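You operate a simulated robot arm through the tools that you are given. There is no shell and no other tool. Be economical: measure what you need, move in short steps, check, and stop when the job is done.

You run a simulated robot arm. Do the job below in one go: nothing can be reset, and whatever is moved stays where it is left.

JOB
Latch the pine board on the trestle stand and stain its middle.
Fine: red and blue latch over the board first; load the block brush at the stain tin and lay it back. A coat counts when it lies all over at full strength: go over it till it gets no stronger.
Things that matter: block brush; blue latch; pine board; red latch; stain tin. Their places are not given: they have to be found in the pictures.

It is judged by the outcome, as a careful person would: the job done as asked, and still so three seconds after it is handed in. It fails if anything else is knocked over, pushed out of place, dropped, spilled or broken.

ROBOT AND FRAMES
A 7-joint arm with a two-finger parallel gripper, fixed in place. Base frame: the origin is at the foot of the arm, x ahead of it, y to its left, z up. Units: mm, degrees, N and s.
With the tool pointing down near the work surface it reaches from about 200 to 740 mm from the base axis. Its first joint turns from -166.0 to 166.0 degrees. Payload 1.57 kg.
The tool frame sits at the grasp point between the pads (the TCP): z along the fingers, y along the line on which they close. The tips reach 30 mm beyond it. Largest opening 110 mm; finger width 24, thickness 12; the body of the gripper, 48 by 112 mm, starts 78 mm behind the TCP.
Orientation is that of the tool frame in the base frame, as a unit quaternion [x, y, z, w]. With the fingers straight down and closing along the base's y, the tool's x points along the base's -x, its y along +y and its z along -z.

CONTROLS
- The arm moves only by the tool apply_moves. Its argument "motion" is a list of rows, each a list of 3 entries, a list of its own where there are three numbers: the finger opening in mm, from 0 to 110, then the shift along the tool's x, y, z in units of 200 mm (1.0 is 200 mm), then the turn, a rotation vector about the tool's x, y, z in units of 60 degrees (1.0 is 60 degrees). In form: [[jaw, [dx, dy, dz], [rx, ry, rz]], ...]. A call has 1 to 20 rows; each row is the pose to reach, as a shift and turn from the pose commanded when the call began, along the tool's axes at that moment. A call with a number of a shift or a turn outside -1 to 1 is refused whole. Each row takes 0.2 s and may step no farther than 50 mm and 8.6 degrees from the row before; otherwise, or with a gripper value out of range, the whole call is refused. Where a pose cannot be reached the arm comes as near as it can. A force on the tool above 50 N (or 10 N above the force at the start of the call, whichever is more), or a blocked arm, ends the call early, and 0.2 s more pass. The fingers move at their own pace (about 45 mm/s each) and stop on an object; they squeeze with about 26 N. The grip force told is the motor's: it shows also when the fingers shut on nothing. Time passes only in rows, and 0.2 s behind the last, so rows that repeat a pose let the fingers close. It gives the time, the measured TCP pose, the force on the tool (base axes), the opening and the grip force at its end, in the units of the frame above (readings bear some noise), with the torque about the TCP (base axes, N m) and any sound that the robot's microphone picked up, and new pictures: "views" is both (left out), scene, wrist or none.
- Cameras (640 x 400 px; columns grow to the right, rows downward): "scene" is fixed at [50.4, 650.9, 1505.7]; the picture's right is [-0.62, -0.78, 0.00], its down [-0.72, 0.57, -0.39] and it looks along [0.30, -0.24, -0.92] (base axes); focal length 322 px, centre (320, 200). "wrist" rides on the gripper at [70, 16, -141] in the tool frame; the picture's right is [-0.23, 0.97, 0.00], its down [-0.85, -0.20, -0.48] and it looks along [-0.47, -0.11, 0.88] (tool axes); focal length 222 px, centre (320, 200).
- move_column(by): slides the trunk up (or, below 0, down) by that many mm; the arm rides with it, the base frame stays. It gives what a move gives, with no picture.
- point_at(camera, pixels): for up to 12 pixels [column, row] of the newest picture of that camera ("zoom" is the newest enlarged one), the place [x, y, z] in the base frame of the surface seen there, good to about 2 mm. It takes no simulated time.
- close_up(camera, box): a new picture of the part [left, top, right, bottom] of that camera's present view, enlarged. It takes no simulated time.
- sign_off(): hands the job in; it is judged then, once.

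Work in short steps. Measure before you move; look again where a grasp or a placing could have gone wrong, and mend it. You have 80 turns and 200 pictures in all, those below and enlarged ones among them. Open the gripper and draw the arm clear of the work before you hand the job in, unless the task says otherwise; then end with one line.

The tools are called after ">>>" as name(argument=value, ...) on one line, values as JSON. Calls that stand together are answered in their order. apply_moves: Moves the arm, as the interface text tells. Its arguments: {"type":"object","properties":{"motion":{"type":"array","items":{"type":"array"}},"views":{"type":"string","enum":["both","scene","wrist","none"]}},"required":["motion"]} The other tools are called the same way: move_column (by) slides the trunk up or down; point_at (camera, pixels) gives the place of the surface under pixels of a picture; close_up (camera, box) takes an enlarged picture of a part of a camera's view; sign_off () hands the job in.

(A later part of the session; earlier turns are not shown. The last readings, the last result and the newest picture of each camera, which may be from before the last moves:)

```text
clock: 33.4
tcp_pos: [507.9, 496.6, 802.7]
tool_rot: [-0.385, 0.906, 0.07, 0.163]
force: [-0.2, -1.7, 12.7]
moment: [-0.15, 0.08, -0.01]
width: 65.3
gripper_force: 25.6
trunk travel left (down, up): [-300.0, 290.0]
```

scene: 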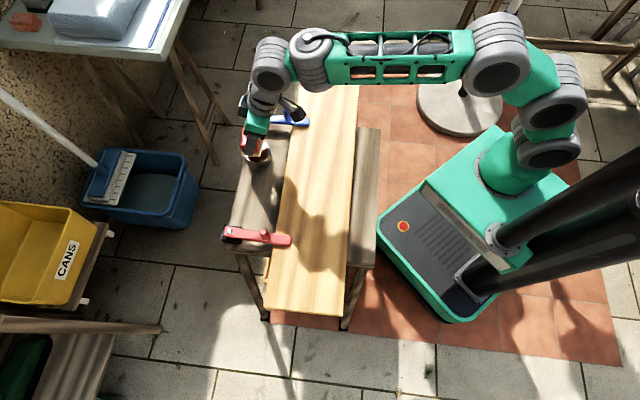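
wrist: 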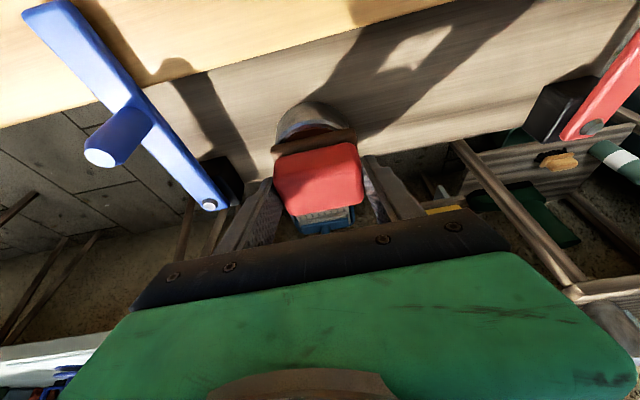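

Contact 12.7 N and the pad has turned brown: loaded. Lift and carry over the board's middle (block centre ≈(346,423)).

>>> apply_moves(motion=[[40, [-0.026, 0, -0.07], [0, 0, 0]], [40, [-0.051, 0, -0.141], [0, 0, 0]], [40, [0.111, 0.067, -0.2], [0, 0, 0]], [40, [0.273, 0.134, -0.259], [0, 0, 0]], [40, [0.435, 0.2, -0.318], [0, 0, 0]], [40, [0.598, 0.267, -0.377], [0, 0, 0]], [40, [0.76, 0.3345, -0.4365], [0, 0, 0]], [40, [0.76, 0.3345, -0.4365], [0, 0, 0]]])

>>> close_up(camera="wrist", box=[200, 0, 460, 163])

```text
clock: 35.2
tcp_pos: [342.4, 417.4, 831.6]
tool_rot: [-0.384, 0.907, 0.067, 0.16]
force: [0.1, 0.5, 0.0]
moment: [-0.02, -0.04, 0.02]
width: 65.0
gripper_force: 26.5
trunk travel left (down, up): [-300.0, 290.0]
```

scene: 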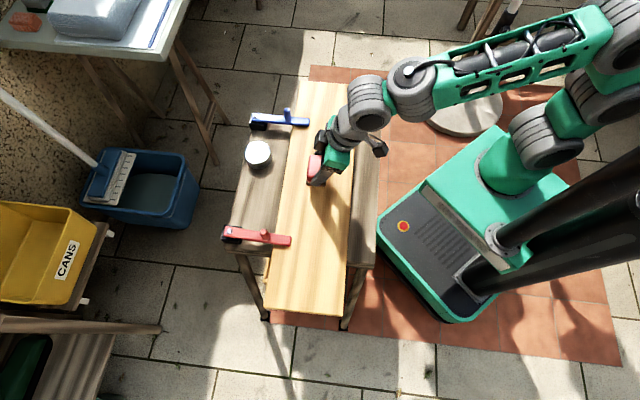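
wrist: 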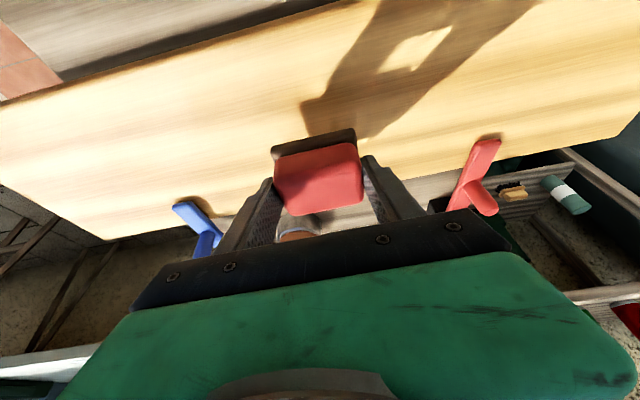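

```text
2.45 times, centred on (330, 82) of wrist
```

zoom: 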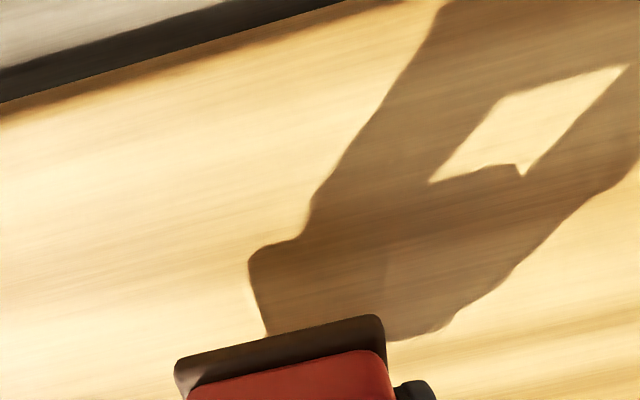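

Lower onto the board with light pressure and make a short stroke along the grain.

>>> apply_moves(motion=[[40, [0.03, 0, 0.08], [0, 0, 0]], [40, [0.05, 0, 0.137], [0, 0, 0]], [40, [0.0616, 0, 0.169], [0, 0, 0]], [40, [0.0616, 0, 0.169], [0, 0, 0]], [40, [0.0616, 0.05, 0.169], [0, 0, 0]], [40, [0.0616, 0.1, 0.169], [0, 0, 0]], [40, [0.0616, 0.15, 0.169], [0, 0, 0]], [40, [0.0616, 0.2, 0.169], [0, 0, 0]], [40, [0.0616, 0.2, 0.169], [0, 0, 0]]])

```text
clock: 37.2
tcp_pos: [312.0, 446.0, 796.0]
tool_rot: [-0.384, 0.907, 0.067, 0.161]
force: [3.2, -2.1, 12.9]
moment: [-0.12, -0.22, -0.06]
width: 65.1
gripper_force: 25.8
trunk travel left (down, up): [-300.0, 290.0]
```

scene: 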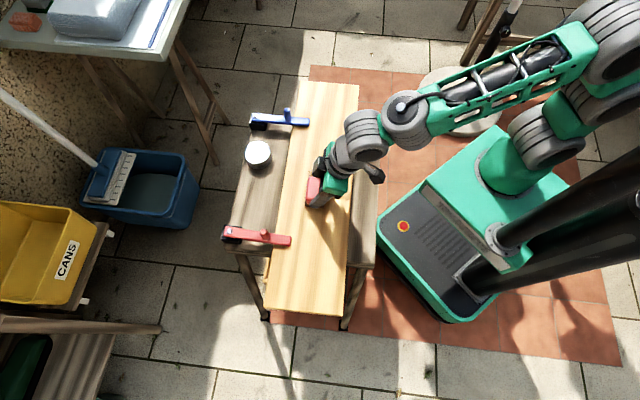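
wrist: 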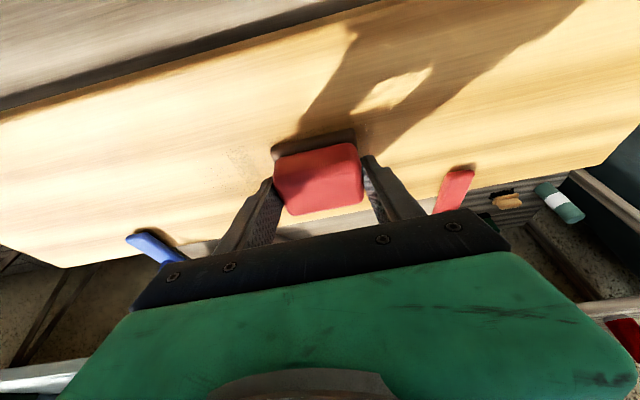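

Contact at ~13 N; a faint patch shows at wrist (240,155). Enlarge it.

>>> close_up(camera="wrist", box=[150, 90, 390, 240])

>>> close_up(camera="scene", box=[270, 120, 370, 245])

```text
2.67 times, centred on (270, 165) of wrist
```

zoom: 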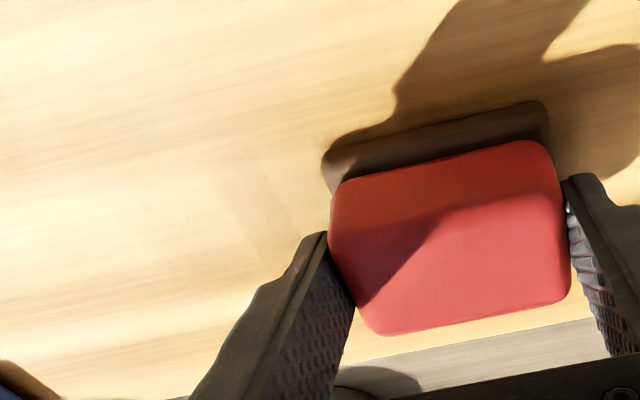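

```text
3.20 times, centred on (320, 182) of scene
```

zoom: 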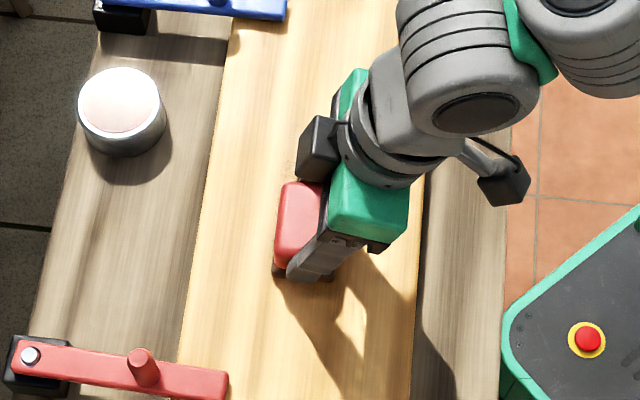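

The first pass is very faint, so coats build up. Make repeated strokes over ±50 mm along the grain.

>>> apply_moves(motion=[[40, [0, -0.1, 0], [0, 0, 0]], [40, [0, -0.2, 0], [0, 0, 0]], [40, [0, -0.3, 0], [0, 0, 0]], [40, [0, -0.4, 0], [0, 0, 0]], [40, [0, -0.3, 0], [0, 0, 0]], [40, [0, -0.2, 0], [0, 0, 0]], [40, [0, -0.1, 0], [0, 0, 0]], [40, [0, 0, 0], [0, 0, 0]], [40, [0, -0.1, 0], [0, 0, 0]], [40, [0, -0.2, 0], [0, 0, 0]], [40, [0, -0.3, 0], [0, 0, 0]], [40, [0, -0.4, 0], [0, 0, 0]], [40, [0, -0.3, 0], [0, 0, 0]], [40, [0, -0.2, 0], [0, 0, 0]], [40, [0, -0.1, 0], [0, 0, 0]], [40, [0, 0, 0], [0, 0, 0]], [40, [0, 0.1, 0], [0, 0, 0]], [40, [0, 0.2, 0], [0, 0, 0]], [40, [0, 0.3, 0], [0, 0, 0]], [40, [0, 0.3, 0], [0, 0, 0]]])

>>> close_up(camera="wrist", box=[100, 60, 400, 247])

```text
clock: 41.4
tcp_pos: [266.6, 489.0, 796.8]
tool_rot: [-0.385, 0.906, 0.068, 0.161]
force: [2.8, -2.1, 15.9]
moment: [-0.06, -0.21, -0.04]
width: 65.2
gripper_force: 25.8
trunk travel left (down, up): [-300.0, 290.0]
```

scene: 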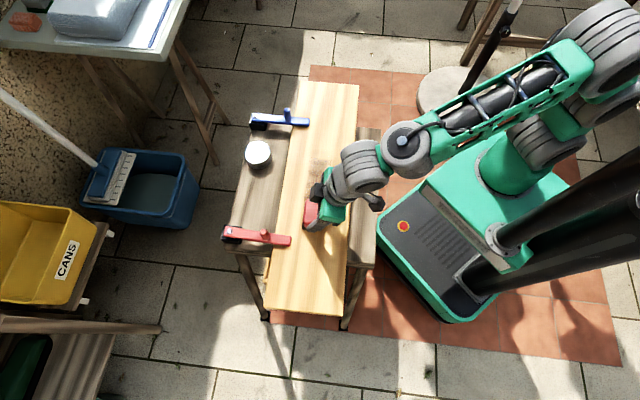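
wrist: 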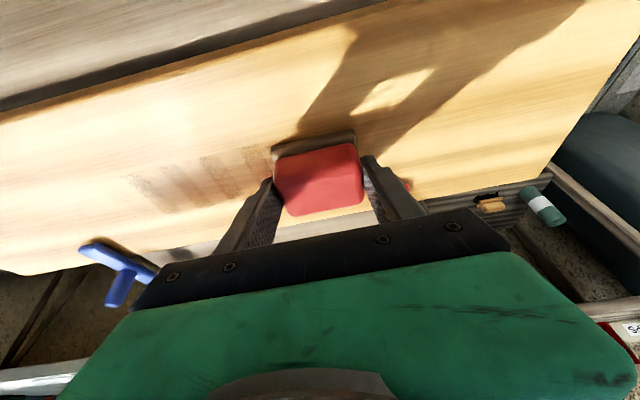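

```text
2.13 times, centred on (250, 154) of wrist
```

zoom: 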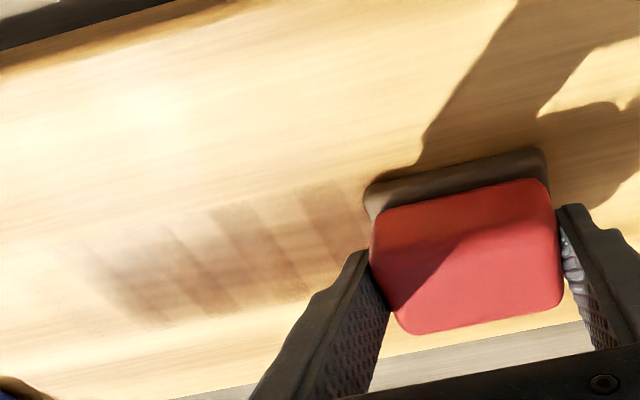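

Stain is building. Measure the extents of the visible stained patch to see whether it is bounded by some target area.

>>> point_at(camera="zoom", pixels=[[85, 250], [120, 300], [160, 325], [210, 205], [330, 180], [240, 320], [300, 295], [360, 175]])

```text
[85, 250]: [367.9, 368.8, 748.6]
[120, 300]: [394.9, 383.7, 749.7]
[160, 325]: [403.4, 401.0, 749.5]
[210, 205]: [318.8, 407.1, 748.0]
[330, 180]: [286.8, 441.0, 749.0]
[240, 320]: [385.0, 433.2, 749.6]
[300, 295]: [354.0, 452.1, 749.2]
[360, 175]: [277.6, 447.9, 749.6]
```

Painted band is about n ±32, u −60…; to see whether stain shows beyond u=+65, stroke back to the −u end and look at the part under the brush now.

>>> apply_moves(motion=[[40, [0, -0.06, 0], [0, 0, 0]], [40, [0, -0.12, 0], [0, 0, 0]], [40, [0, -0.18, 0], [0, 0, 0]], [40, [0, -0.24, 0], [0, 0, 0]], [40, [0, -0.3, 0], [0, 0, 0]], [40, [0, -0.36, 0], [0, 0, 0]], [40, [0, -0.42, 0], [0, 0, 0]], [40, [0, -0.48, 0], [0, 0, 0]], [40, [0, -0.54, 0], [0, 0, 0]], [40, [0, -0.6, 0], [0, 0, 0]], [40, [0, -0.66, 0], [0, 0, 0]], [40, [0, -0.72, 0], [0, 0, 0]], [40, [0, -0.78, 0], [0, 0, 0]], [40, [0, -0.84, 0], [0, 0, 0]], [40, [0, -0.9, 0], [0, 0, 0]], [40, [0, -0.9, 0], [0, 0, 0]]])

>>> close_up(camera="wrist", box=[260, 40, 560, 227])

>>> close_up(camera="scene", box=[260, 130, 372, 270])

```text
clock: 44.8
tcp_pos: [397.9, 362.7, 796.9]
tool_rot: [-0.385, 0.907, 0.067, 0.16]
force: [-3.3, 2.3, 12.0]
moment: [0.31, -0.12, 0.07]
width: 65.1
gripper_force: 26.3
trunk travel left (down, up): [-300.0, 290.0]
```

scene: 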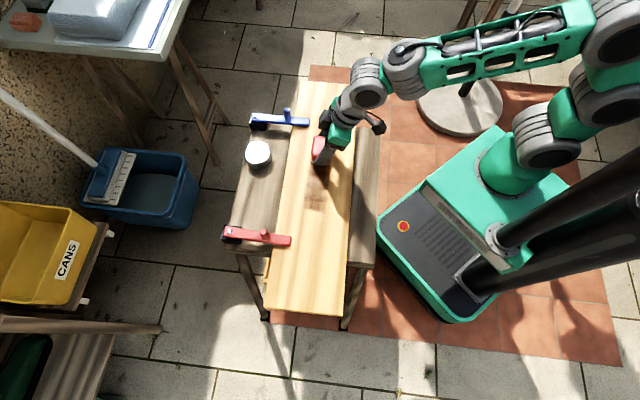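
wrist: 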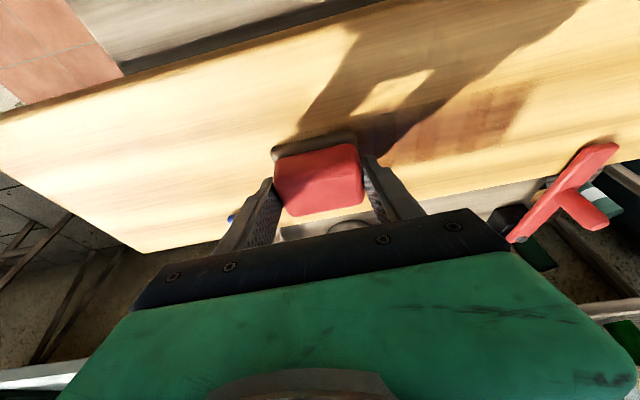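

```text
2.13 times, centred on (410, 134) of wrist
```

zoom: 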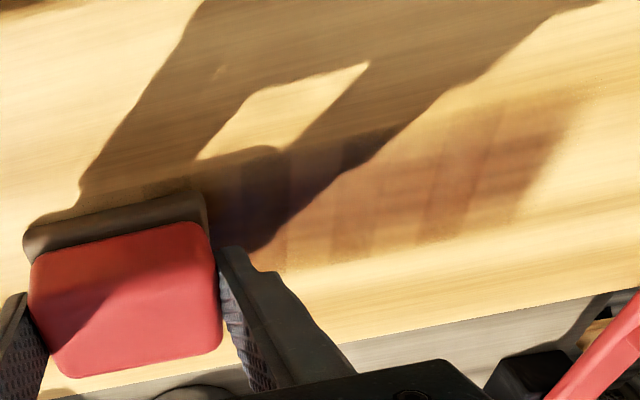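

```text
2.86 times, centred on (316, 200) of scene
```

zoom: 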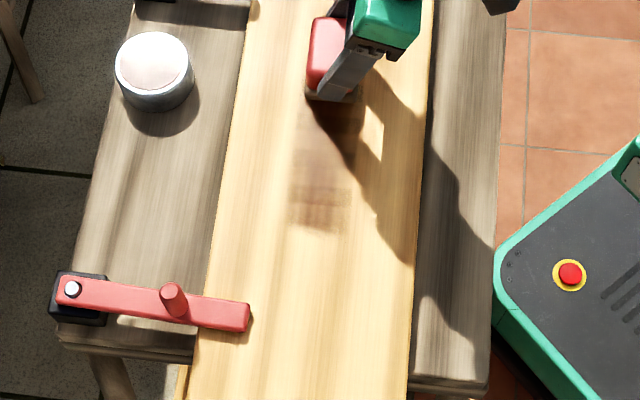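

Measure the stain's far end and sides in the scene close-up.

>>> point_at(camera="zoom", pixels=[[318, 231], [290, 222], [348, 228], [289, 190], [350, 190], [295, 150], [302, 110]])

```text
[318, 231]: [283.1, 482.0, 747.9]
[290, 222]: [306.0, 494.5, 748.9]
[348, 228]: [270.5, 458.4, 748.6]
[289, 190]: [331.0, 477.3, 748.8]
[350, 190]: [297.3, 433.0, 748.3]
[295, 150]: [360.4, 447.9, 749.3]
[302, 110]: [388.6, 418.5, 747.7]
```

The stain stops at u≈+83 though the brush went to +130, so the target patch seems bounded there. Now offset 40 mm outward to find its width, stroking there and back.

>>> apply_moves(motion=[[40, [-0.094, 0, 0.034], [0, 0, 0]], [40, [-0.188, 0, 0.0685], [0, 0, 0]], [40, [-0.188, 0.1, 0.0685], [0, 0, 0]], [40, [-0.188, 0.2, 0.0685], [0, 0, 0]], [40, [-0.188, 0.3, 0.0685], [0, 0, 0]], [40, [-0.188, 0.4, 0.0685], [0, 0, 0]], [40, [-0.188, 0.5, 0.0685], [0, 0, 0]], [40, [-0.188, 0.6, 0.0685], [0, 0, 0]], [40, [-0.188, 0.7, 0.0685], [0, 0, 0]], [40, [-0.188, 0.8, 0.0685], [0, 0, 0]], [40, [-0.188, 0.75, 0.0685], [0, 0, 0]], [40, [-0.188, 0.65, 0.0685], [0, 0, 0]], [40, [-0.188, 0.55, 0.0685], [0, 0, 0]], [40, [-0.188, 0.45, 0.0685], [0, 0, 0]], [40, [-0.188, 0.35, 0.0685], [0, 0, 0]], [40, [-0.188, 0.25, 0.0685], [0, 0, 0]], [40, [-0.188, 0.15, 0.0685], [0, 0, 0]], [40, [-0.188, 0.05, 0.0685], [0, 0, 0]], [40, [-0.188, -0.02, 0.0685], [0, 0, 0]]])

>>> close_up(camera="scene", box=[260, 130, 372, 270])

```text
clock: 48.8
tcp_pos: [429.3, 387.7, 794.9]
tool_rot: [-0.385, 0.906, 0.068, 0.16]
force: [-0.2, -0.4, 0.4]
moment: [-0.06, -0.03, 0.04]
width: 64.9
gripper_force: 25.4
trunk travel left (down, up): [-300.0, 290.0]
```

scene: 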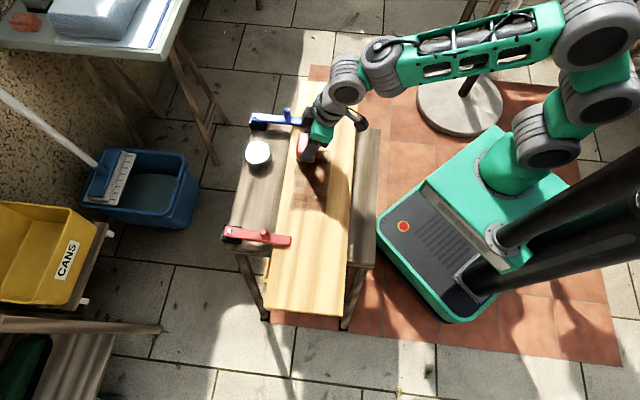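
wrist: 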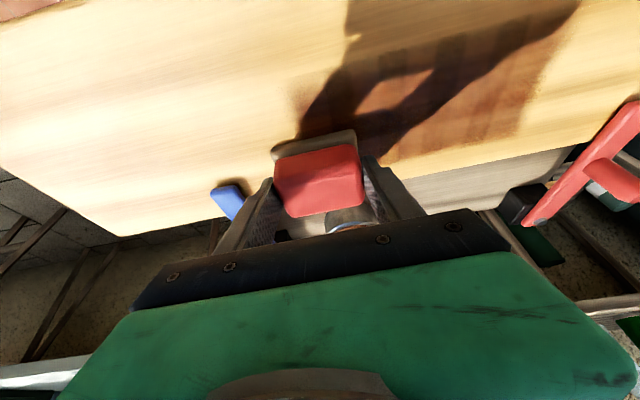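

```text
2.86 times, centred on (316, 200) of scene
```

zoom: 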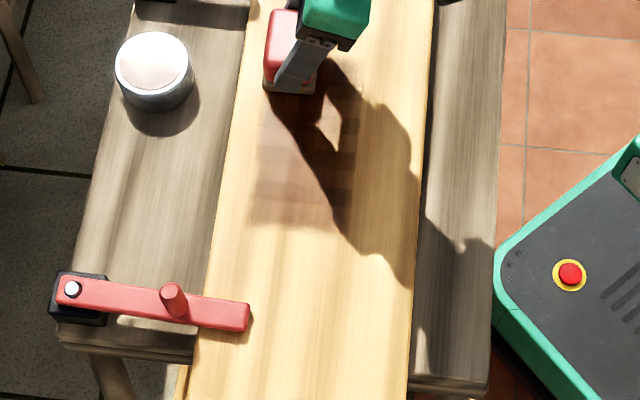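

The band widened and the pad has faded (needs reloading). Measure the patch's edges.

>>> point_at(camera="zoom", pixels=[[250, 223], [256, 170], [262, 120], [300, 228], [340, 230], [352, 190], [238, 140], [218, 215], [330, 60]])

>>> close_up(camera="wrist", box=[250, 0, 570, 200])

>>> point_at(camera="zoom", pixels=[[615, 65], [600, 140], [540, 262], [300, 320], [275, 310], [90, 190], [110, 260], [250, 150]])

```text
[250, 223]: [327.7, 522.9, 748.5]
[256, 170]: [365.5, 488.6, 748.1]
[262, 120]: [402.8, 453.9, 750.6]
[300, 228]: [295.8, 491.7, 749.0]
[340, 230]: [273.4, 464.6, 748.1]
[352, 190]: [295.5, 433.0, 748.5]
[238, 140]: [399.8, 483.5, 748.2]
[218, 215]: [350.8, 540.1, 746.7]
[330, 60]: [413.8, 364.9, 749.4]
```

```text
2.00 times, centred on (410, 100) of wrist
```

zoom: 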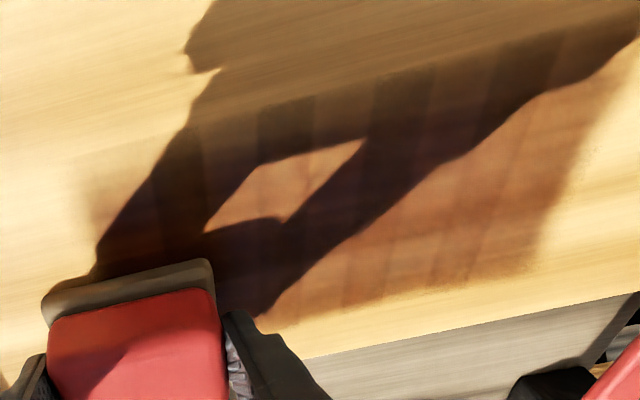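

```text
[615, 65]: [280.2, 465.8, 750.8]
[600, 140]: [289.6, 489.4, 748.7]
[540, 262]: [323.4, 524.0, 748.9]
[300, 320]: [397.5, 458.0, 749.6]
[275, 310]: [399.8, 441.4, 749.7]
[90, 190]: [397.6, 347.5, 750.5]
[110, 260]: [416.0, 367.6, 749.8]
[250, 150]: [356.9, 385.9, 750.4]
```

The patch is clipped at about u −90…+83, n up to +60 (≈170×120 mm centred). Reload: lift, go to the tin, press lightly.

>>> apply_moves(motion=[[40, [-0.032, 0, -0.087], [0, 0, 0]], [40, [-0.0633, 0, -0.174], [0, 0, 0]], [40, [-0.22, 0.025, -0.117], [0, 0, 0]], [40, [-0.375, 0.05, -0.06], [0, 0, 0]], [40, [-0.53, 0.075, -0.003], [0, 0, 0]], [40, [-0.687, 0.0995, 0.0535], [0, 0, 0]], [40, [-0.687, 0.0995, 0.0535], [0, 0, 0]], [40, [-0.67, 0.0995, 0.1], [0, 0, 0]], [40, [-0.65, 0.0995, 0.155], [0, 0, 0]], [40, [-0.641, 0.0995, 0.182], [0, 0, 0]], [40, [-0.635, 0.0995, 0.197], [0, 0, 0]], [40, [-0.635, 0.0995, 0.197], [0, 0, 0]]], views="wrist")

```text
clock: 51.4
tcp_pos: [507.3, 497.9, 801.9]
tool_rot: [-0.385, 0.906, 0.068, 0.16]
force: [-0.3, -1.7, 1.7]
moment: [0.01, -0.01, -0.07]
width: 65.1
gripper_force: 25.9
trunk travel left (down, up): [-300.0, 290.0]
```

wrist: 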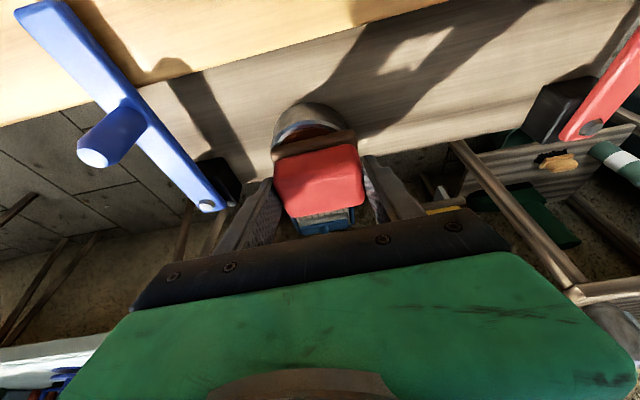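

Reloaded. Return to the board's outer band (n≈+40) and stroke along it both ways.

>>> apply_moves(motion=[[40, [-0.0513, 0, -0.141], [0, 0, 0]], [40, [0.105, -0.01, -0.198], [0, 0, 0]], [40, [0.262, -0.02, -0.255], [0, 0, 0]], [40, [0.419, -0.03, -0.312], [0, 0, 0]], [40, [0.576, -0.04, -0.3695], [0, 0, 0]], [40, [0.61, -0.04, -0.275], [0, 0, 0]], [40, [0.64, -0.04, -0.1935], [0, 0, 0]], [40, [0.64, 0.06, -0.1935], [0, 0, 0]], [40, [0.64, 0.16, -0.1935], [0, 0, 0]], [40, [0.64, 0.26, -0.1935], [0, 0, 0]], [40, [0.64, 0.36, -0.1935], [0, 0, 0]], [40, [0.64, 0.46, -0.1935], [0, 0, 0]], [40, [0.64, 0.56, -0.1935], [0, 0, 0]], [40, [0.64, 0.66, -0.1935], [0, 0, 0]], [40, [0.64, 0.55, -0.1935], [0, 0, 0]], [40, [0.64, 0.43, -0.1935], [0, 0, 0]], [40, [0.64, 0.31, -0.1935], [0, 0, 0]], [40, [0.64, 0.19, -0.1935], [0, 0, 0]], [40, [0.64, 0.07, -0.1935], [0, 0, 0]], [40, [0.64, -0.06, -0.1935], [0, 0, 0]]])

>>> close_up(camera="wrist", box=[250, 0, 570, 200])

```text
clock: 55.6
tcp_pos: [422.7, 392.2, 795.7]
tool_rot: [-0.385, 0.906, 0.068, 0.161]
force: [0.5, 1.0, 10.3]
moment: [0.13, 0.13, 0.11]
width: 65.0
gripper_force: 25.7
trunk travel left (down, up): [-300.0, 290.0]
```

scene: 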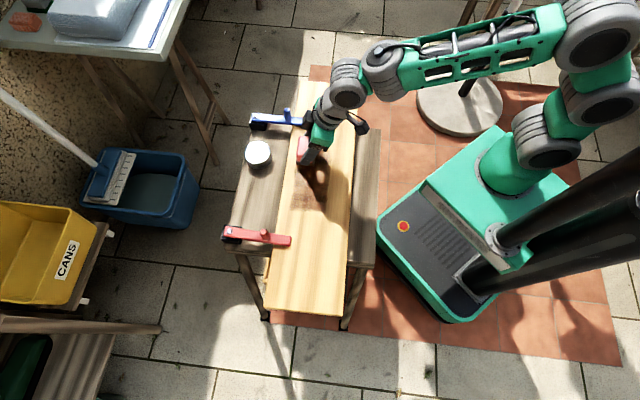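
wrist: 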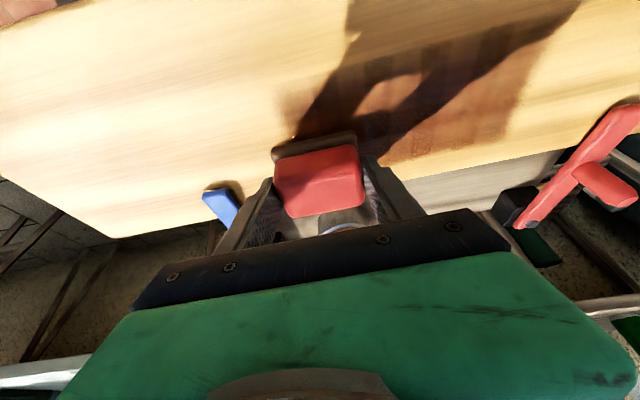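

```text
2.00 times, centred on (410, 100) of wrist
```

zoom: 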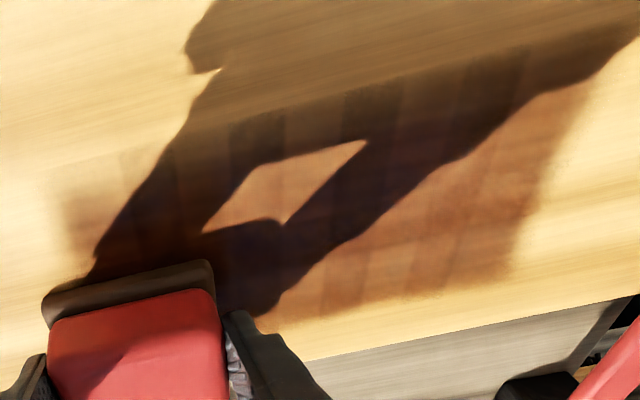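

Pad is still brown. Drag across to the inner band (n≈−40) and stroke there both ways.

>>> apply_moves(motion=[[40, [0.125, 0, -0.046], [0, 0, 0]], [40, [0.25, 0, -0.091], [0, 0, 0]], [40, [0.376, 0.004, -0.137], [0, 0, 0]], [40, [0.376, 0.1, -0.137], [0, 0, 0]], [40, [0.376, 0.2, -0.137], [0, 0, 0]], [40, [0.376, 0.3, -0.137], [0, 0, 0]], [40, [0.376, 0.4, -0.137], [0, 0, 0]], [40, [0.376, 0.5, -0.137], [0, 0, 0]], [40, [0.376, 0.6, -0.137], [0, 0, 0]], [40, [0.376, 0.7, -0.137], [0, 0, 0]], [40, [0.376, 0.76, -0.137], [0, 0, 0]], [40, [0.376, 0.65, -0.137], [0, 0, 0]], [40, [0.376, 0.55, -0.137], [0, 0, 0]], [40, [0.376, 0.45, -0.137], [0, 0, 0]], [40, [0.376, 0.35, -0.137], [0, 0, 0]], [40, [0.376, 0.25, -0.137], [0, 0, 0]], [40, [0.376, 0.15, -0.137], [0, 0, 0]], [40, [0.376, 0.05, -0.137], [0, 0, 0]], [40, [0.376, 0, -0.137], [0, 0, 0]]])

>>> close_up(camera="scene", box=[260, 130, 372, 270])

```text
clock: 59.6
tcp_pos: [366.4, 335.9, 794.2]
tool_rot: [-0.385, 0.907, 0.067, 0.159]
force: [-1.3, 3.0, 10.4]
moment: [0.32, -0.07, 0.1]
width: 65.0
gripper_force: 26.4
trunk travel left (down, up): [-300.0, 290.0]
```

scene: 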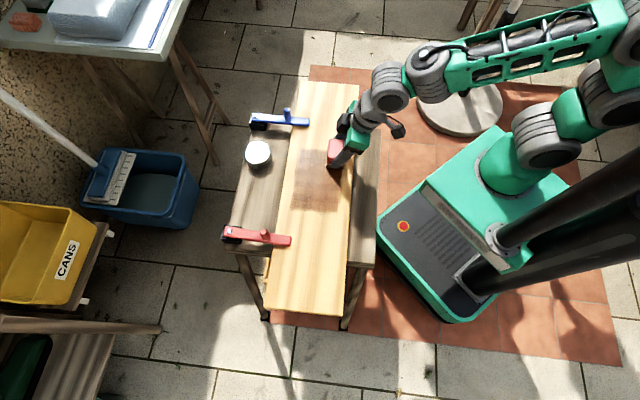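
wrist: 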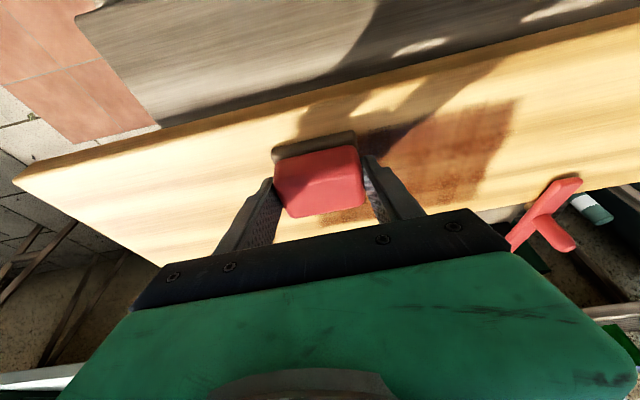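

```text
2.86 times, centred on (316, 200) of scene
```

zoom: 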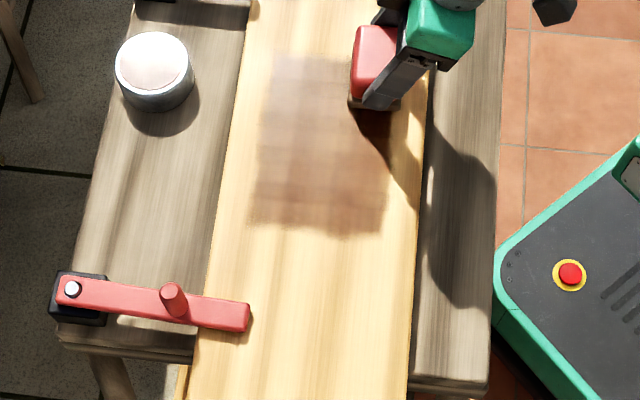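

A clean rectangular patch is appearing. Continue with the centre band (n≈0) both ways.

>>> apply_moves(motion=[[40, [-0.094, 0, 0.034], [0, 0, 0]], [40, [-0.188, 0, 0.0685], [0, 0, 0]], [40, [-0.188, 0.1, 0.0685], [0, 0, 0]], [40, [-0.188, 0.2, 0.0685], [0, 0, 0]], [40, [-0.188, 0.3, 0.0685], [0, 0, 0]], [40, [-0.188, 0.4, 0.0685], [0, 0, 0]], [40, [-0.188, 0.5, 0.0685], [0, 0, 0]], [40, [-0.188, 0.6, 0.0685], [0, 0, 0]], [40, [-0.188, 0.7, 0.0685], [0, 0, 0]], [40, [-0.188, 0.76, 0.0685], [0, 0, 0]], [40, [-0.188, 0.65, 0.0685], [0, 0, 0]], [40, [-0.188, 0.55, 0.0685], [0, 0, 0]], [40, [-0.188, 0.45, 0.0685], [0, 0, 0]], [40, [-0.188, 0.35, 0.0685], [0, 0, 0]], [40, [-0.188, 0.25, 0.0685], [0, 0, 0]], [40, [-0.188, 0.15, 0.0685], [0, 0, 0]], [40, [-0.188, 0.05, 0.0685], [0, 0, 0]], [40, [-0.188, 0, 0.0685], [0, 0, 0]]], views="wrist")

>>> close_up(camera="scene", box=[260, 130, 372, 270])

```text
clock: 63.4
tcp_pos: [395.1, 365.8, 794.9]
tool_rot: [-0.384, 0.906, 0.067, 0.162]
force: [0.7, 0.6, 3.1]
moment: [0.0, 0.05, 0.02]
width: 64.8
gripper_force: 26.4
trunk travel left (down, up): [-300.0, 290.0]
```

wrist: 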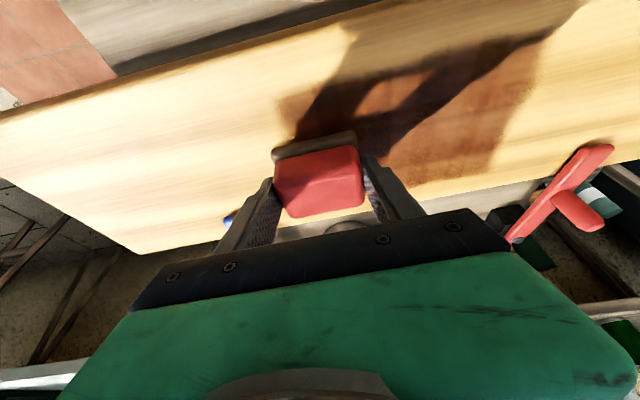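

```text
2.86 times, centred on (316, 200) of scene
```

zoom: 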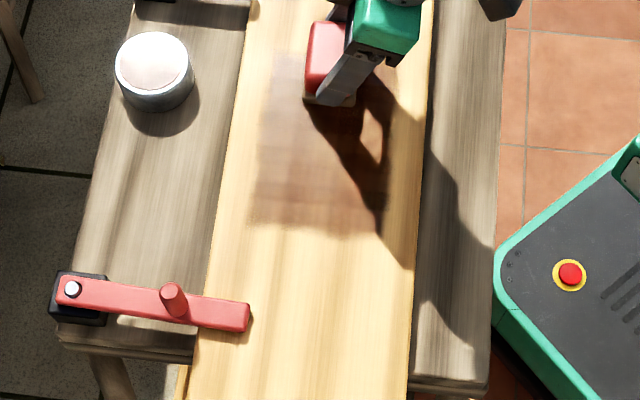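

Pad has faded again; reload at the tin.

>>> apply_moves(motion=[[40, [-0.032, 0, -0.087], [0, 0, 0]], [40, [-0.0633, 0, -0.174], [0, 0, 0]], [40, [-0.225, 0.011, -0.115], [0, 0, 0]], [40, [-0.387, 0.022, -0.056], [0, 0, 0]], [40, [-0.55, 0.033, 0.003], [0, 0, 0]], [40, [-0.712, 0.044, 0.062], [0, 0, 0]], [40, [-0.874, 0.055, 0.121], [0, 0, 0]], [40, [-0.874, 0.055, 0.121], [0, 0, 0]], [40, [-0.86, 0.055, 0.17], [0, 0, 0]], [40, [-0.84, 0.055, 0.22], [0, 0, 0]], [40, [-0.827, 0.055, 0.25], [0, 0, 0]], [40, [-0.821, 0.055, 0.267], [0, 0, 0]], [40, [-0.821, 0.055, 0.267], [0, 0, 0]]], views="wrist")

>>> close_up(camera="scene", box=[260, 130, 372, 270])

```text
clock: 66.2
tcp_pos: [507.8, 497.2, 800.9]
tool_rot: [-0.384, 0.907, 0.068, 0.16]
force: [-0.2, 0.6, 0.2]
moment: [0.0, 0.0, 0.0]
width: 65.2
gripper_force: 25.3
trunk travel left (down, up): [-300.0, 290.0]
```

wrist: 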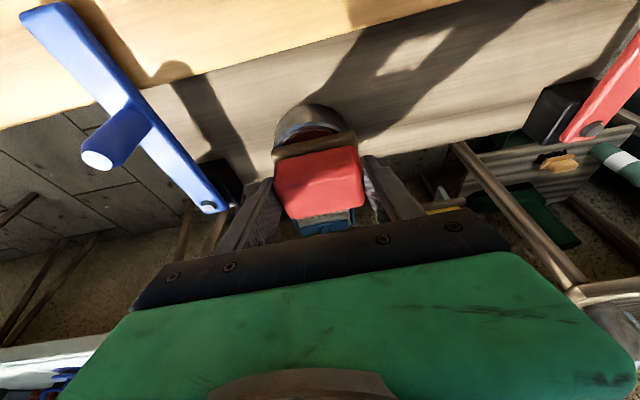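

```text
2.86 times, centred on (316, 200) of scene
```

zoom: 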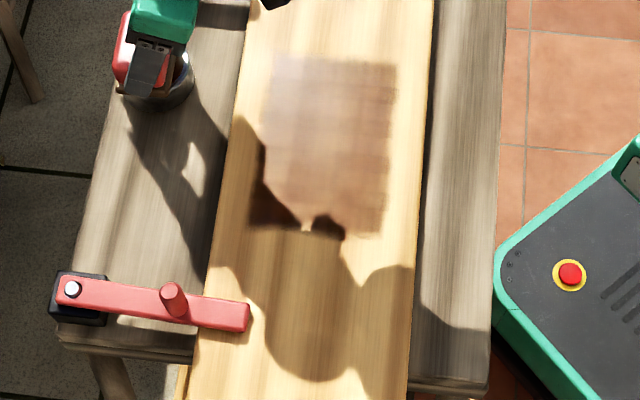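

Measure the patch corners, and press the pad 3 mm lower since no contact force showed.

>>> point_at(camera="zoom", pixels=[[275, 55], [395, 63], [384, 238], [250, 228], [262, 120], [390, 150], [335, 58], [320, 234]])

>>> apply_moves(motion=[[40, [0.0026, 0, 0.007], [0, 0, 0]], [40, [0.0051, 0, 0.0141], [0, 0, 0]], [40, [0.0051, 0, 0.0141], [0, 0, 0]], [40, [0.0051, 0, 0.0141], [0, 0, 0]]], views="wrist")

```text
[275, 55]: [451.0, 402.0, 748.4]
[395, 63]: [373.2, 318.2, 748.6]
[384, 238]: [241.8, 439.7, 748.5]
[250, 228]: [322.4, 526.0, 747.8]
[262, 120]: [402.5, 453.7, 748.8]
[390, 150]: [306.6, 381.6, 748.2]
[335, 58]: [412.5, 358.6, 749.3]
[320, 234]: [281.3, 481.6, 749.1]
```

```text
clock: 67.2
tcp_pos: [506.9, 497.1, 800.2]
tool_rot: [-0.385, 0.906, 0.069, 0.163]
force: [-0.2, -0.5, 17.3]
moment: [-0.12, 0.18, 0.0]
width: 65.2
gripper_force: 25.4
trunk travel left (down, up): [-300.0, 290.0]
```

wrist: 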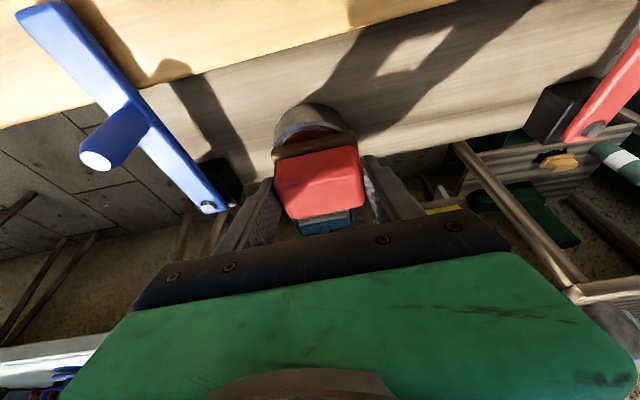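

Patch corners give a centre (347,421.5), ~180×117 mm. Freshly loaded; go over the outer band again.

>>> apply_moves(motion=[[40, [-0.0513, 0, -0.141], [0, 0, 0]], [40, [0.107, -0.002, -0.199], [0, 0, 0]], [40, [0.266, -0.004, -0.257], [0, 0, 0]], [40, [0.424, -0.006, -0.314], [0, 0, 0]], [40, [0.583, -0.008, -0.372], [0, 0, 0]], [40, [0.615, -0.008, -0.285], [0, 0, 0]], [40, [0.644, -0.008, -0.205], [0, 0, 0]], [40, [0.644, 0.085, -0.205], [0, 0, 0]], [40, [0.644, 0.178, -0.205], [0, 0, 0]], [40, [0.644, 0.271, -0.205], [0, 0, 0]], [40, [0.644, 0.364, -0.205], [0, 0, 0]], [40, [0.644, 0.457, -0.205], [0, 0, 0]], [40, [0.644, 0.55, -0.205], [0, 0, 0]], [40, [0.644, 0.642, -0.205], [0, 0, 0]], [40, [0.644, 0.53, -0.205], [0, 0, 0]], [40, [0.644, 0.42, -0.205], [0, 0, 0]], [40, [0.644, 0.31, -0.205], [0, 0, 0]], [40, [0.644, 0.2, -0.205], [0, 0, 0]], [40, [0.644, 0.09, -0.205], [0, 0, 0]], [40, [0.644, -0.01, -0.205], [0, 0, 0]]], views="wrist")

>>> close_up(camera="scene", box=[260, 130, 372, 270])

```text
clock: 71.4
tcp_pos: [413.8, 399.6, 794.3]
tool_rot: [-0.385, 0.906, 0.068, 0.161]
force: [-5.6, 5.6, 27.2]
moment: [0.32, 0.26, 0.13]
width: 64.9
gripper_force: 25.5
trunk travel left (down, up): [-300.0, 290.0]
```

wrist: 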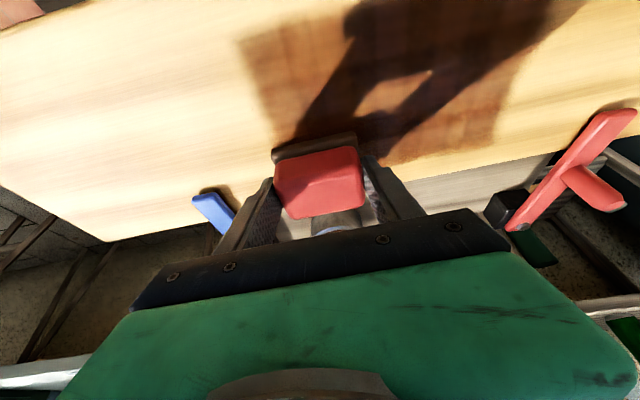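

```text
2.86 times, centred on (316, 200) of scene
```

zoom: 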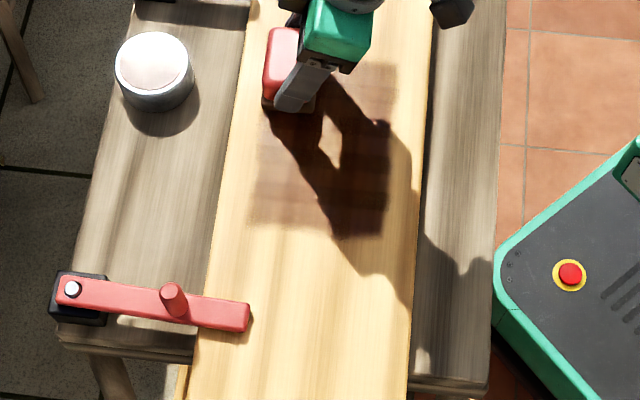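

Pressure a bit high (27 N); ease 1.5 mm and do the centre band.

>>> apply_moves(motion=[[40, [0.088, 0, -0.036], [0, 0, 0]], [40, [0.176, 0, -0.072], [0, 0, 0]], [40, [0.176, 0.08, -0.072], [0, 0, 0]], [40, [0.176, 0.16, -0.072], [0, 0, 0]], [40, [0.176, 0.24, -0.072], [0, 0, 0]], [40, [0.176, 0.32, -0.072], [0, 0, 0]], [40, [0.176, 0.4, -0.072], [0, 0, 0]], [40, [0.176, 0.48, -0.072], [0, 0, 0]], [40, [0.176, 0.56, -0.072], [0, 0, 0]], [40, [0.176, 0.64, -0.072], [0, 0, 0]], [40, [0.265, 0.64, -0.104], [0, 0, 0]], [40, [0.355, 0.64, -0.137], [0, 0, 0]], [40, [0.355, 0.55, -0.137], [0, 0, 0]], [40, [0.355, 0.46, -0.137], [0, 0, 0]], [40, [0.355, 0.37, -0.137], [0, 0, 0]], [40, [0.355, 0.28, -0.137], [0, 0, 0]], [40, [0.355, 0.19, -0.137], [0, 0, 0]], [40, [0.355, 0.1, -0.137], [0, 0, 0]], [40, [0.355, 0.01, -0.137], [0, 0, 0]], [40, [0.355, 0.0, -0.137], [0, 0, 0]]], views="wrist")

>>> close_up(camera="scene", box=[260, 130, 372, 270])

```text
clock: 75.6
tcp_pos: [361.5, 342.3, 793.6]
tool_rot: [-0.385, 0.907, 0.067, 0.16]
force: [-6.2, 2.0, 16.9]
moment: [0.23, 0.17, 0.11]
width: 65.0
gripper_force: 25.9
trunk travel left (down, up): [-300.0, 290.0]
```

wrist: 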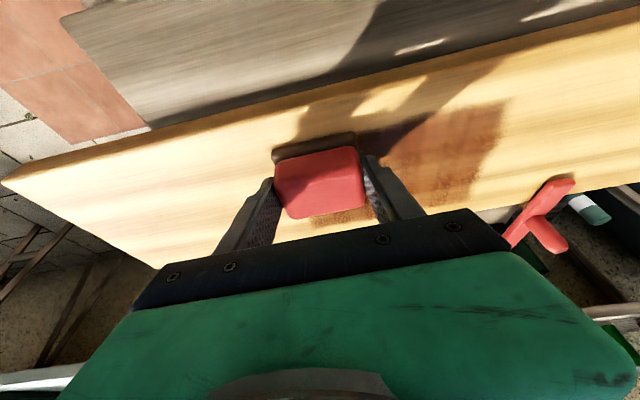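

```text
2.86 times, centred on (316, 200) of scene
```

zoom: 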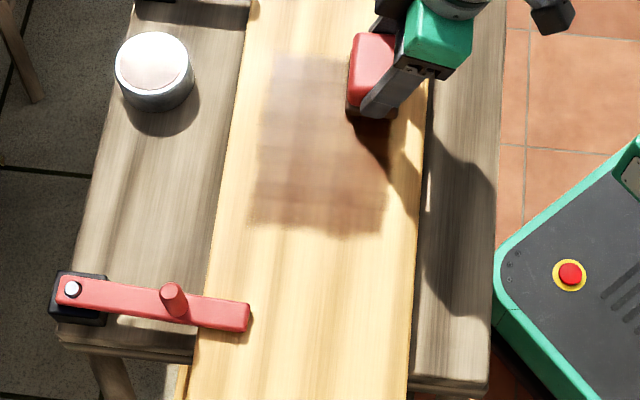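

Stroke the inner band there and back once more before reloading.

>>> apply_moves(motion=[[40, [0, 0.09, 0], [0, 0, 0]], [40, [0, 0.18, 0], [0, 0, 0]], [40, [0, 0.27, 0], [0, 0, 0]], [40, [0, 0.36, 0], [0, 0, 0]], [40, [0, 0.45, 0], [0, 0, 0]], [40, [0, 0.54, 0], [0, 0, 0]], [40, [0, 0.64, 0], [0, 0, 0]], [40, [-0.09, 0.64, 0.033], [0, 0, 0]], [40, [-0.179, 0.64, 0.065], [0, 0, 0]], [40, [-0.179, 0.55, 0.065], [0, 0, 0]], [40, [-0.179, 0.46, 0.065], [0, 0, 0]], [40, [-0.179, 0.37, 0.065], [0, 0, 0]], [40, [-0.179, 0.28, 0.065], [0, 0, 0]], [40, [-0.179, 0.19, 0.065], [0, 0, 0]], [40, [-0.179, 0.1, 0.065], [0, 0, 0]], [40, [-0.179, 0, 0.065], [0, 0, 0]], [40, [-0.179, 0, 0.065], [0, 0, 0]]], views="none")

```text
clock: 79.2
tcp_pos: [385.8, 368.6, 793.7]
tool_rot: [-0.385, 0.906, 0.068, 0.161]
force: [-2.9, 2.0, 19.1]
moment: [0.06, 0.2, 0.02]
width: 65.0
gripper_force: 26.3
trunk travel left (down, up): [-300.0, 290.0]
```

Reload at the tin.

>>> apply_moves(motion=[[40, [-0.032, 0, -0.09], [0, 0, 0]], [40, [-0.065, 0, -0.1786], [0, 0, 0]], [40, [-0.231, 0.002, -0.118], [0, 0, 0]], [40, [-0.397, 0.004, -0.058], [0, 0, 0]], [40, [-0.563, 0.007, 0.003], [0, 0, 0]], [40, [-0.73, 0.009, 0.063], [0, 0, 0]], [40, [-0.896, 0.0115, 0.124], [0, 0, 0]], [40, [-0.896, 0.0115, 0.124], [0, 0, 0]], [40, [-0.88, 0.0115, 0.17], [0, 0, 0]], [40, [-0.86, 0.0115, 0.222], [0, 0, 0]], [40, [-0.849, 0.0115, 0.254], [0, 0, 0]], [40, [-0.842, 0.0115, 0.272], [0, 0, 0]], [40, [-0.842, 0.0115, 0.272], [0, 0, 0]], [40, [-0.842, 0.0115, 0.272], [0, 0, 0]]])

>>> close_up(camera="scene", box=[260, 130, 372, 270])

```text
clock: 82.2
tcp_pos: [507.9, 500.5, 800.1]
tool_rot: [-0.385, 0.906, 0.069, 0.161]
force: [0.8, -0.5, -0.2]
moment: [-0.03, 0.04, 0.02]
width: 64.9
gripper_force: 25.7
trunk travel left (down, up): [-300.0, 290.0]
```

scene: 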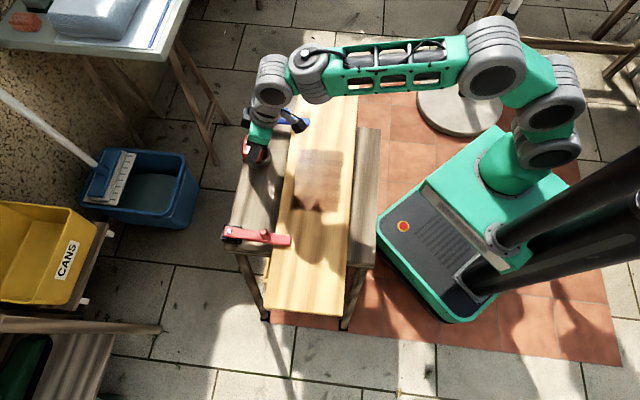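
wrist: 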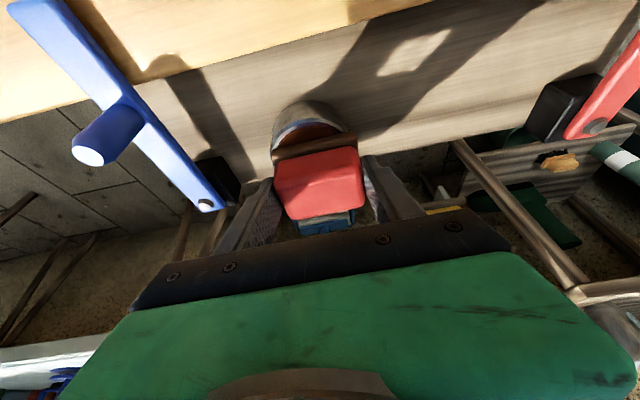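

```text
2.86 times, centred on (316, 200) of scene
```

zoom: 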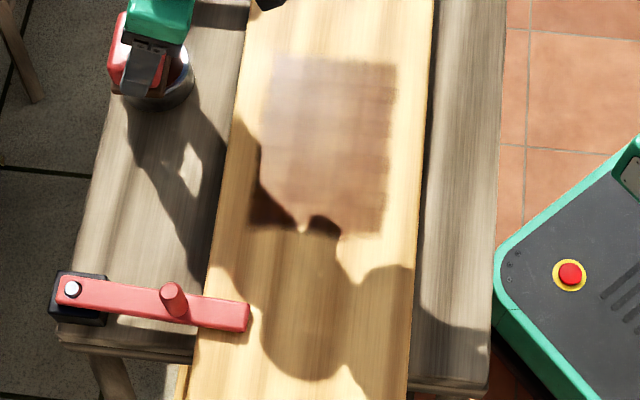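

No contact yet (block has ridden up slightly in the grip); press 3 mm more.

>>> apply_moves(motion=[[40, [0.0026, 0, 0.007], [0, 0, 0]], [40, [0.0051, 0, 0.0141], [0, 0, 0]], [40, [0.0051, 0, 0.0141], [0, 0, 0]], [40, [0.0051, 0, 0.0141], [0, 0, 0]]], views="wrist")

```text
clock: 83.2
tcp_pos: [510.0, 500.8, 799.8]
tool_rot: [-0.384, 0.906, 0.068, 0.162]
force: [-0.4, -2.2, 15.3]
moment: [-0.27, 0.16, 0.0]
width: 65.0
gripper_force: 26.1
trunk travel left (down, up): [-300.0, 290.0]
```

wrist: 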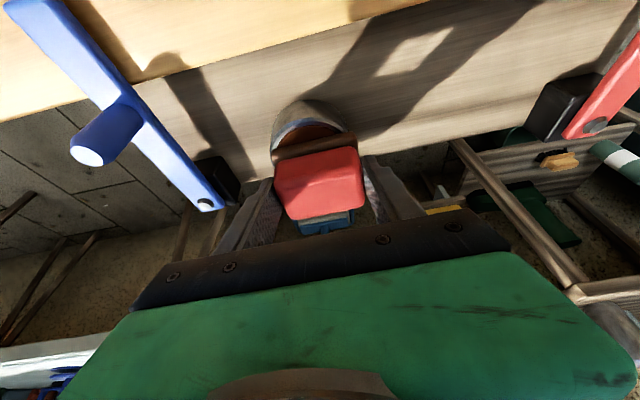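

Loaded (15 N). Third coat: outer band, with a little more overrun at the ends.

>>> apply_moves(motion=[[40, [-0.0513, 0, -0.141], [0, 0, 0]], [40, [0.107, -0.011, -0.199], [0, 0, 0]], [40, [0.266, -0.022, -0.257], [0, 0, 0]], [40, [0.424, -0.033, -0.314], [0, 0, 0]], [40, [0.584, -0.045, -0.3725], [0, 0, 0]], [40, [0.615, -0.045, -0.285], [0, 0, 0]], [40, [0.644, -0.045, -0.208], [0, 0, 0]], [40, [0.644, 0.055, -0.208], [0, 0, 0]], [40, [0.644, 0.155, -0.208], [0, 0, 0]], [40, [0.644, 0.255, -0.208], [0, 0, 0]], [40, [0.644, 0.355, -0.208], [0, 0, 0]], [40, [0.644, 0.455, -0.208], [0, 0, 0]], [40, [0.644, 0.555, -0.208], [0, 0, 0]], [40, [0.644, 0.67, -0.208], [0, 0, 0]], [40, [0.644, 0.56, -0.208], [0, 0, 0]], [40, [0.644, 0.44, -0.208], [0, 0, 0]], [40, [0.644, 0.32, -0.208], [0, 0, 0]], [40, [0.644, 0.2, -0.208], [0, 0, 0]], [40, [0.644, 0.08, -0.208], [0, 0, 0]], [40, [0.644, -0.045, -0.208], [0, 0, 0]]], views="wrist")

```text
clock: 87.4
tcp_pos: [420.1, 394.1, 793.6]
tool_rot: [-0.384, 0.907, 0.066, 0.158]
force: [-0.5, 0.2, 0.1]
moment: [0.07, 0.03, -0.04]
width: 65.1
gripper_force: 26.2
trunk travel left (down, up): [-300.0, 290.0]
```

wrist: 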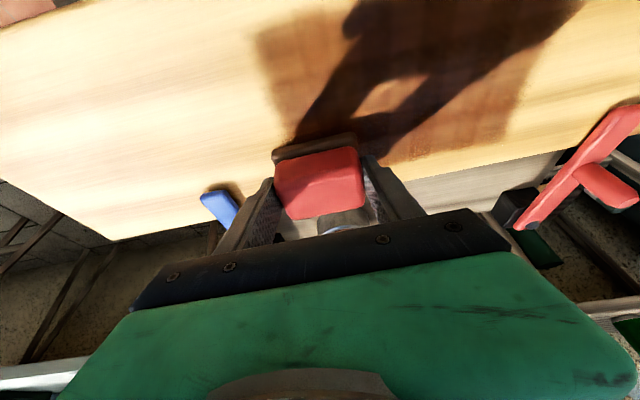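

Contact was light or lost here; go 2.5 mm lower and repeat this outer band both ways.

>>> apply_moves(motion=[[40, [0.0043, 0, 0.0118], [0, 0, 0]], [40, [0.0043, 0.09, 0.0118], [0, 0, 0]], [40, [0.0043, 0.18, 0.0118], [0, 0, 0]], [40, [0.0043, 0.27, 0.0118], [0, 0, 0]], [40, [0.0043, 0.36, 0.0118], [0, 0, 0]], [40, [0.0043, 0.45, 0.0118], [0, 0, 0]], [40, [0.0043, 0.54, 0.0118], [0, 0, 0]], [40, [0.0043, 0.63, 0.0118], [0, 0, 0]], [40, [0.0043, 0.72, 0.0118], [0, 0, 0]], [40, [0.0043, 0.68, 0.0118], [0, 0, 0]], [40, [0.0043, 0.59, 0.0118], [0, 0, 0]], [40, [0.0043, 0.5, 0.0118], [0, 0, 0]], [40, [0.0043, 0.41, 0.0118], [0, 0, 0]], [40, [0.0043, 0.32, 0.0118], [0, 0, 0]], [40, [0.0043, 0.23, 0.0118], [0, 0, 0]], [40, [0.0043, 0.14, 0.0118], [0, 0, 0]], [40, [0.0043, 0.05, 0.0118], [0, 0, 0]], [40, [0.0043, 0, 0.0118], [0, 0, 0]]], views="wrist")

>>> close_up(camera="wrist", box=[230, 0, 550, 200])

```text
clock: 91.2
tcp_pos: [420.7, 395.2, 792.3]
tool_rot: [-0.384, 0.906, 0.068, 0.162]
force: [-6.3, 6.1, 27.1]
moment: [0.5, 0.16, 0.11]
width: 65.4
gripper_force: 26.1
trunk travel left (down, up): [-300.0, 290.0]
```

wrist: 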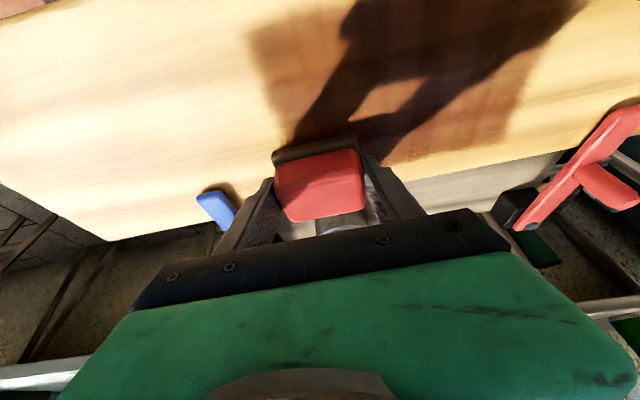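

```text
2.00 times, centred on (390, 100) of wrist
```

zoom: 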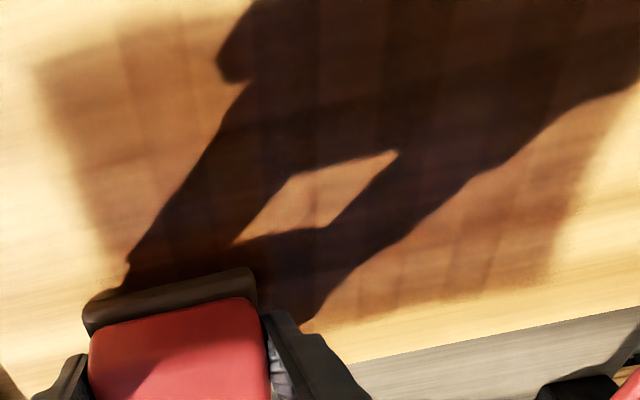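

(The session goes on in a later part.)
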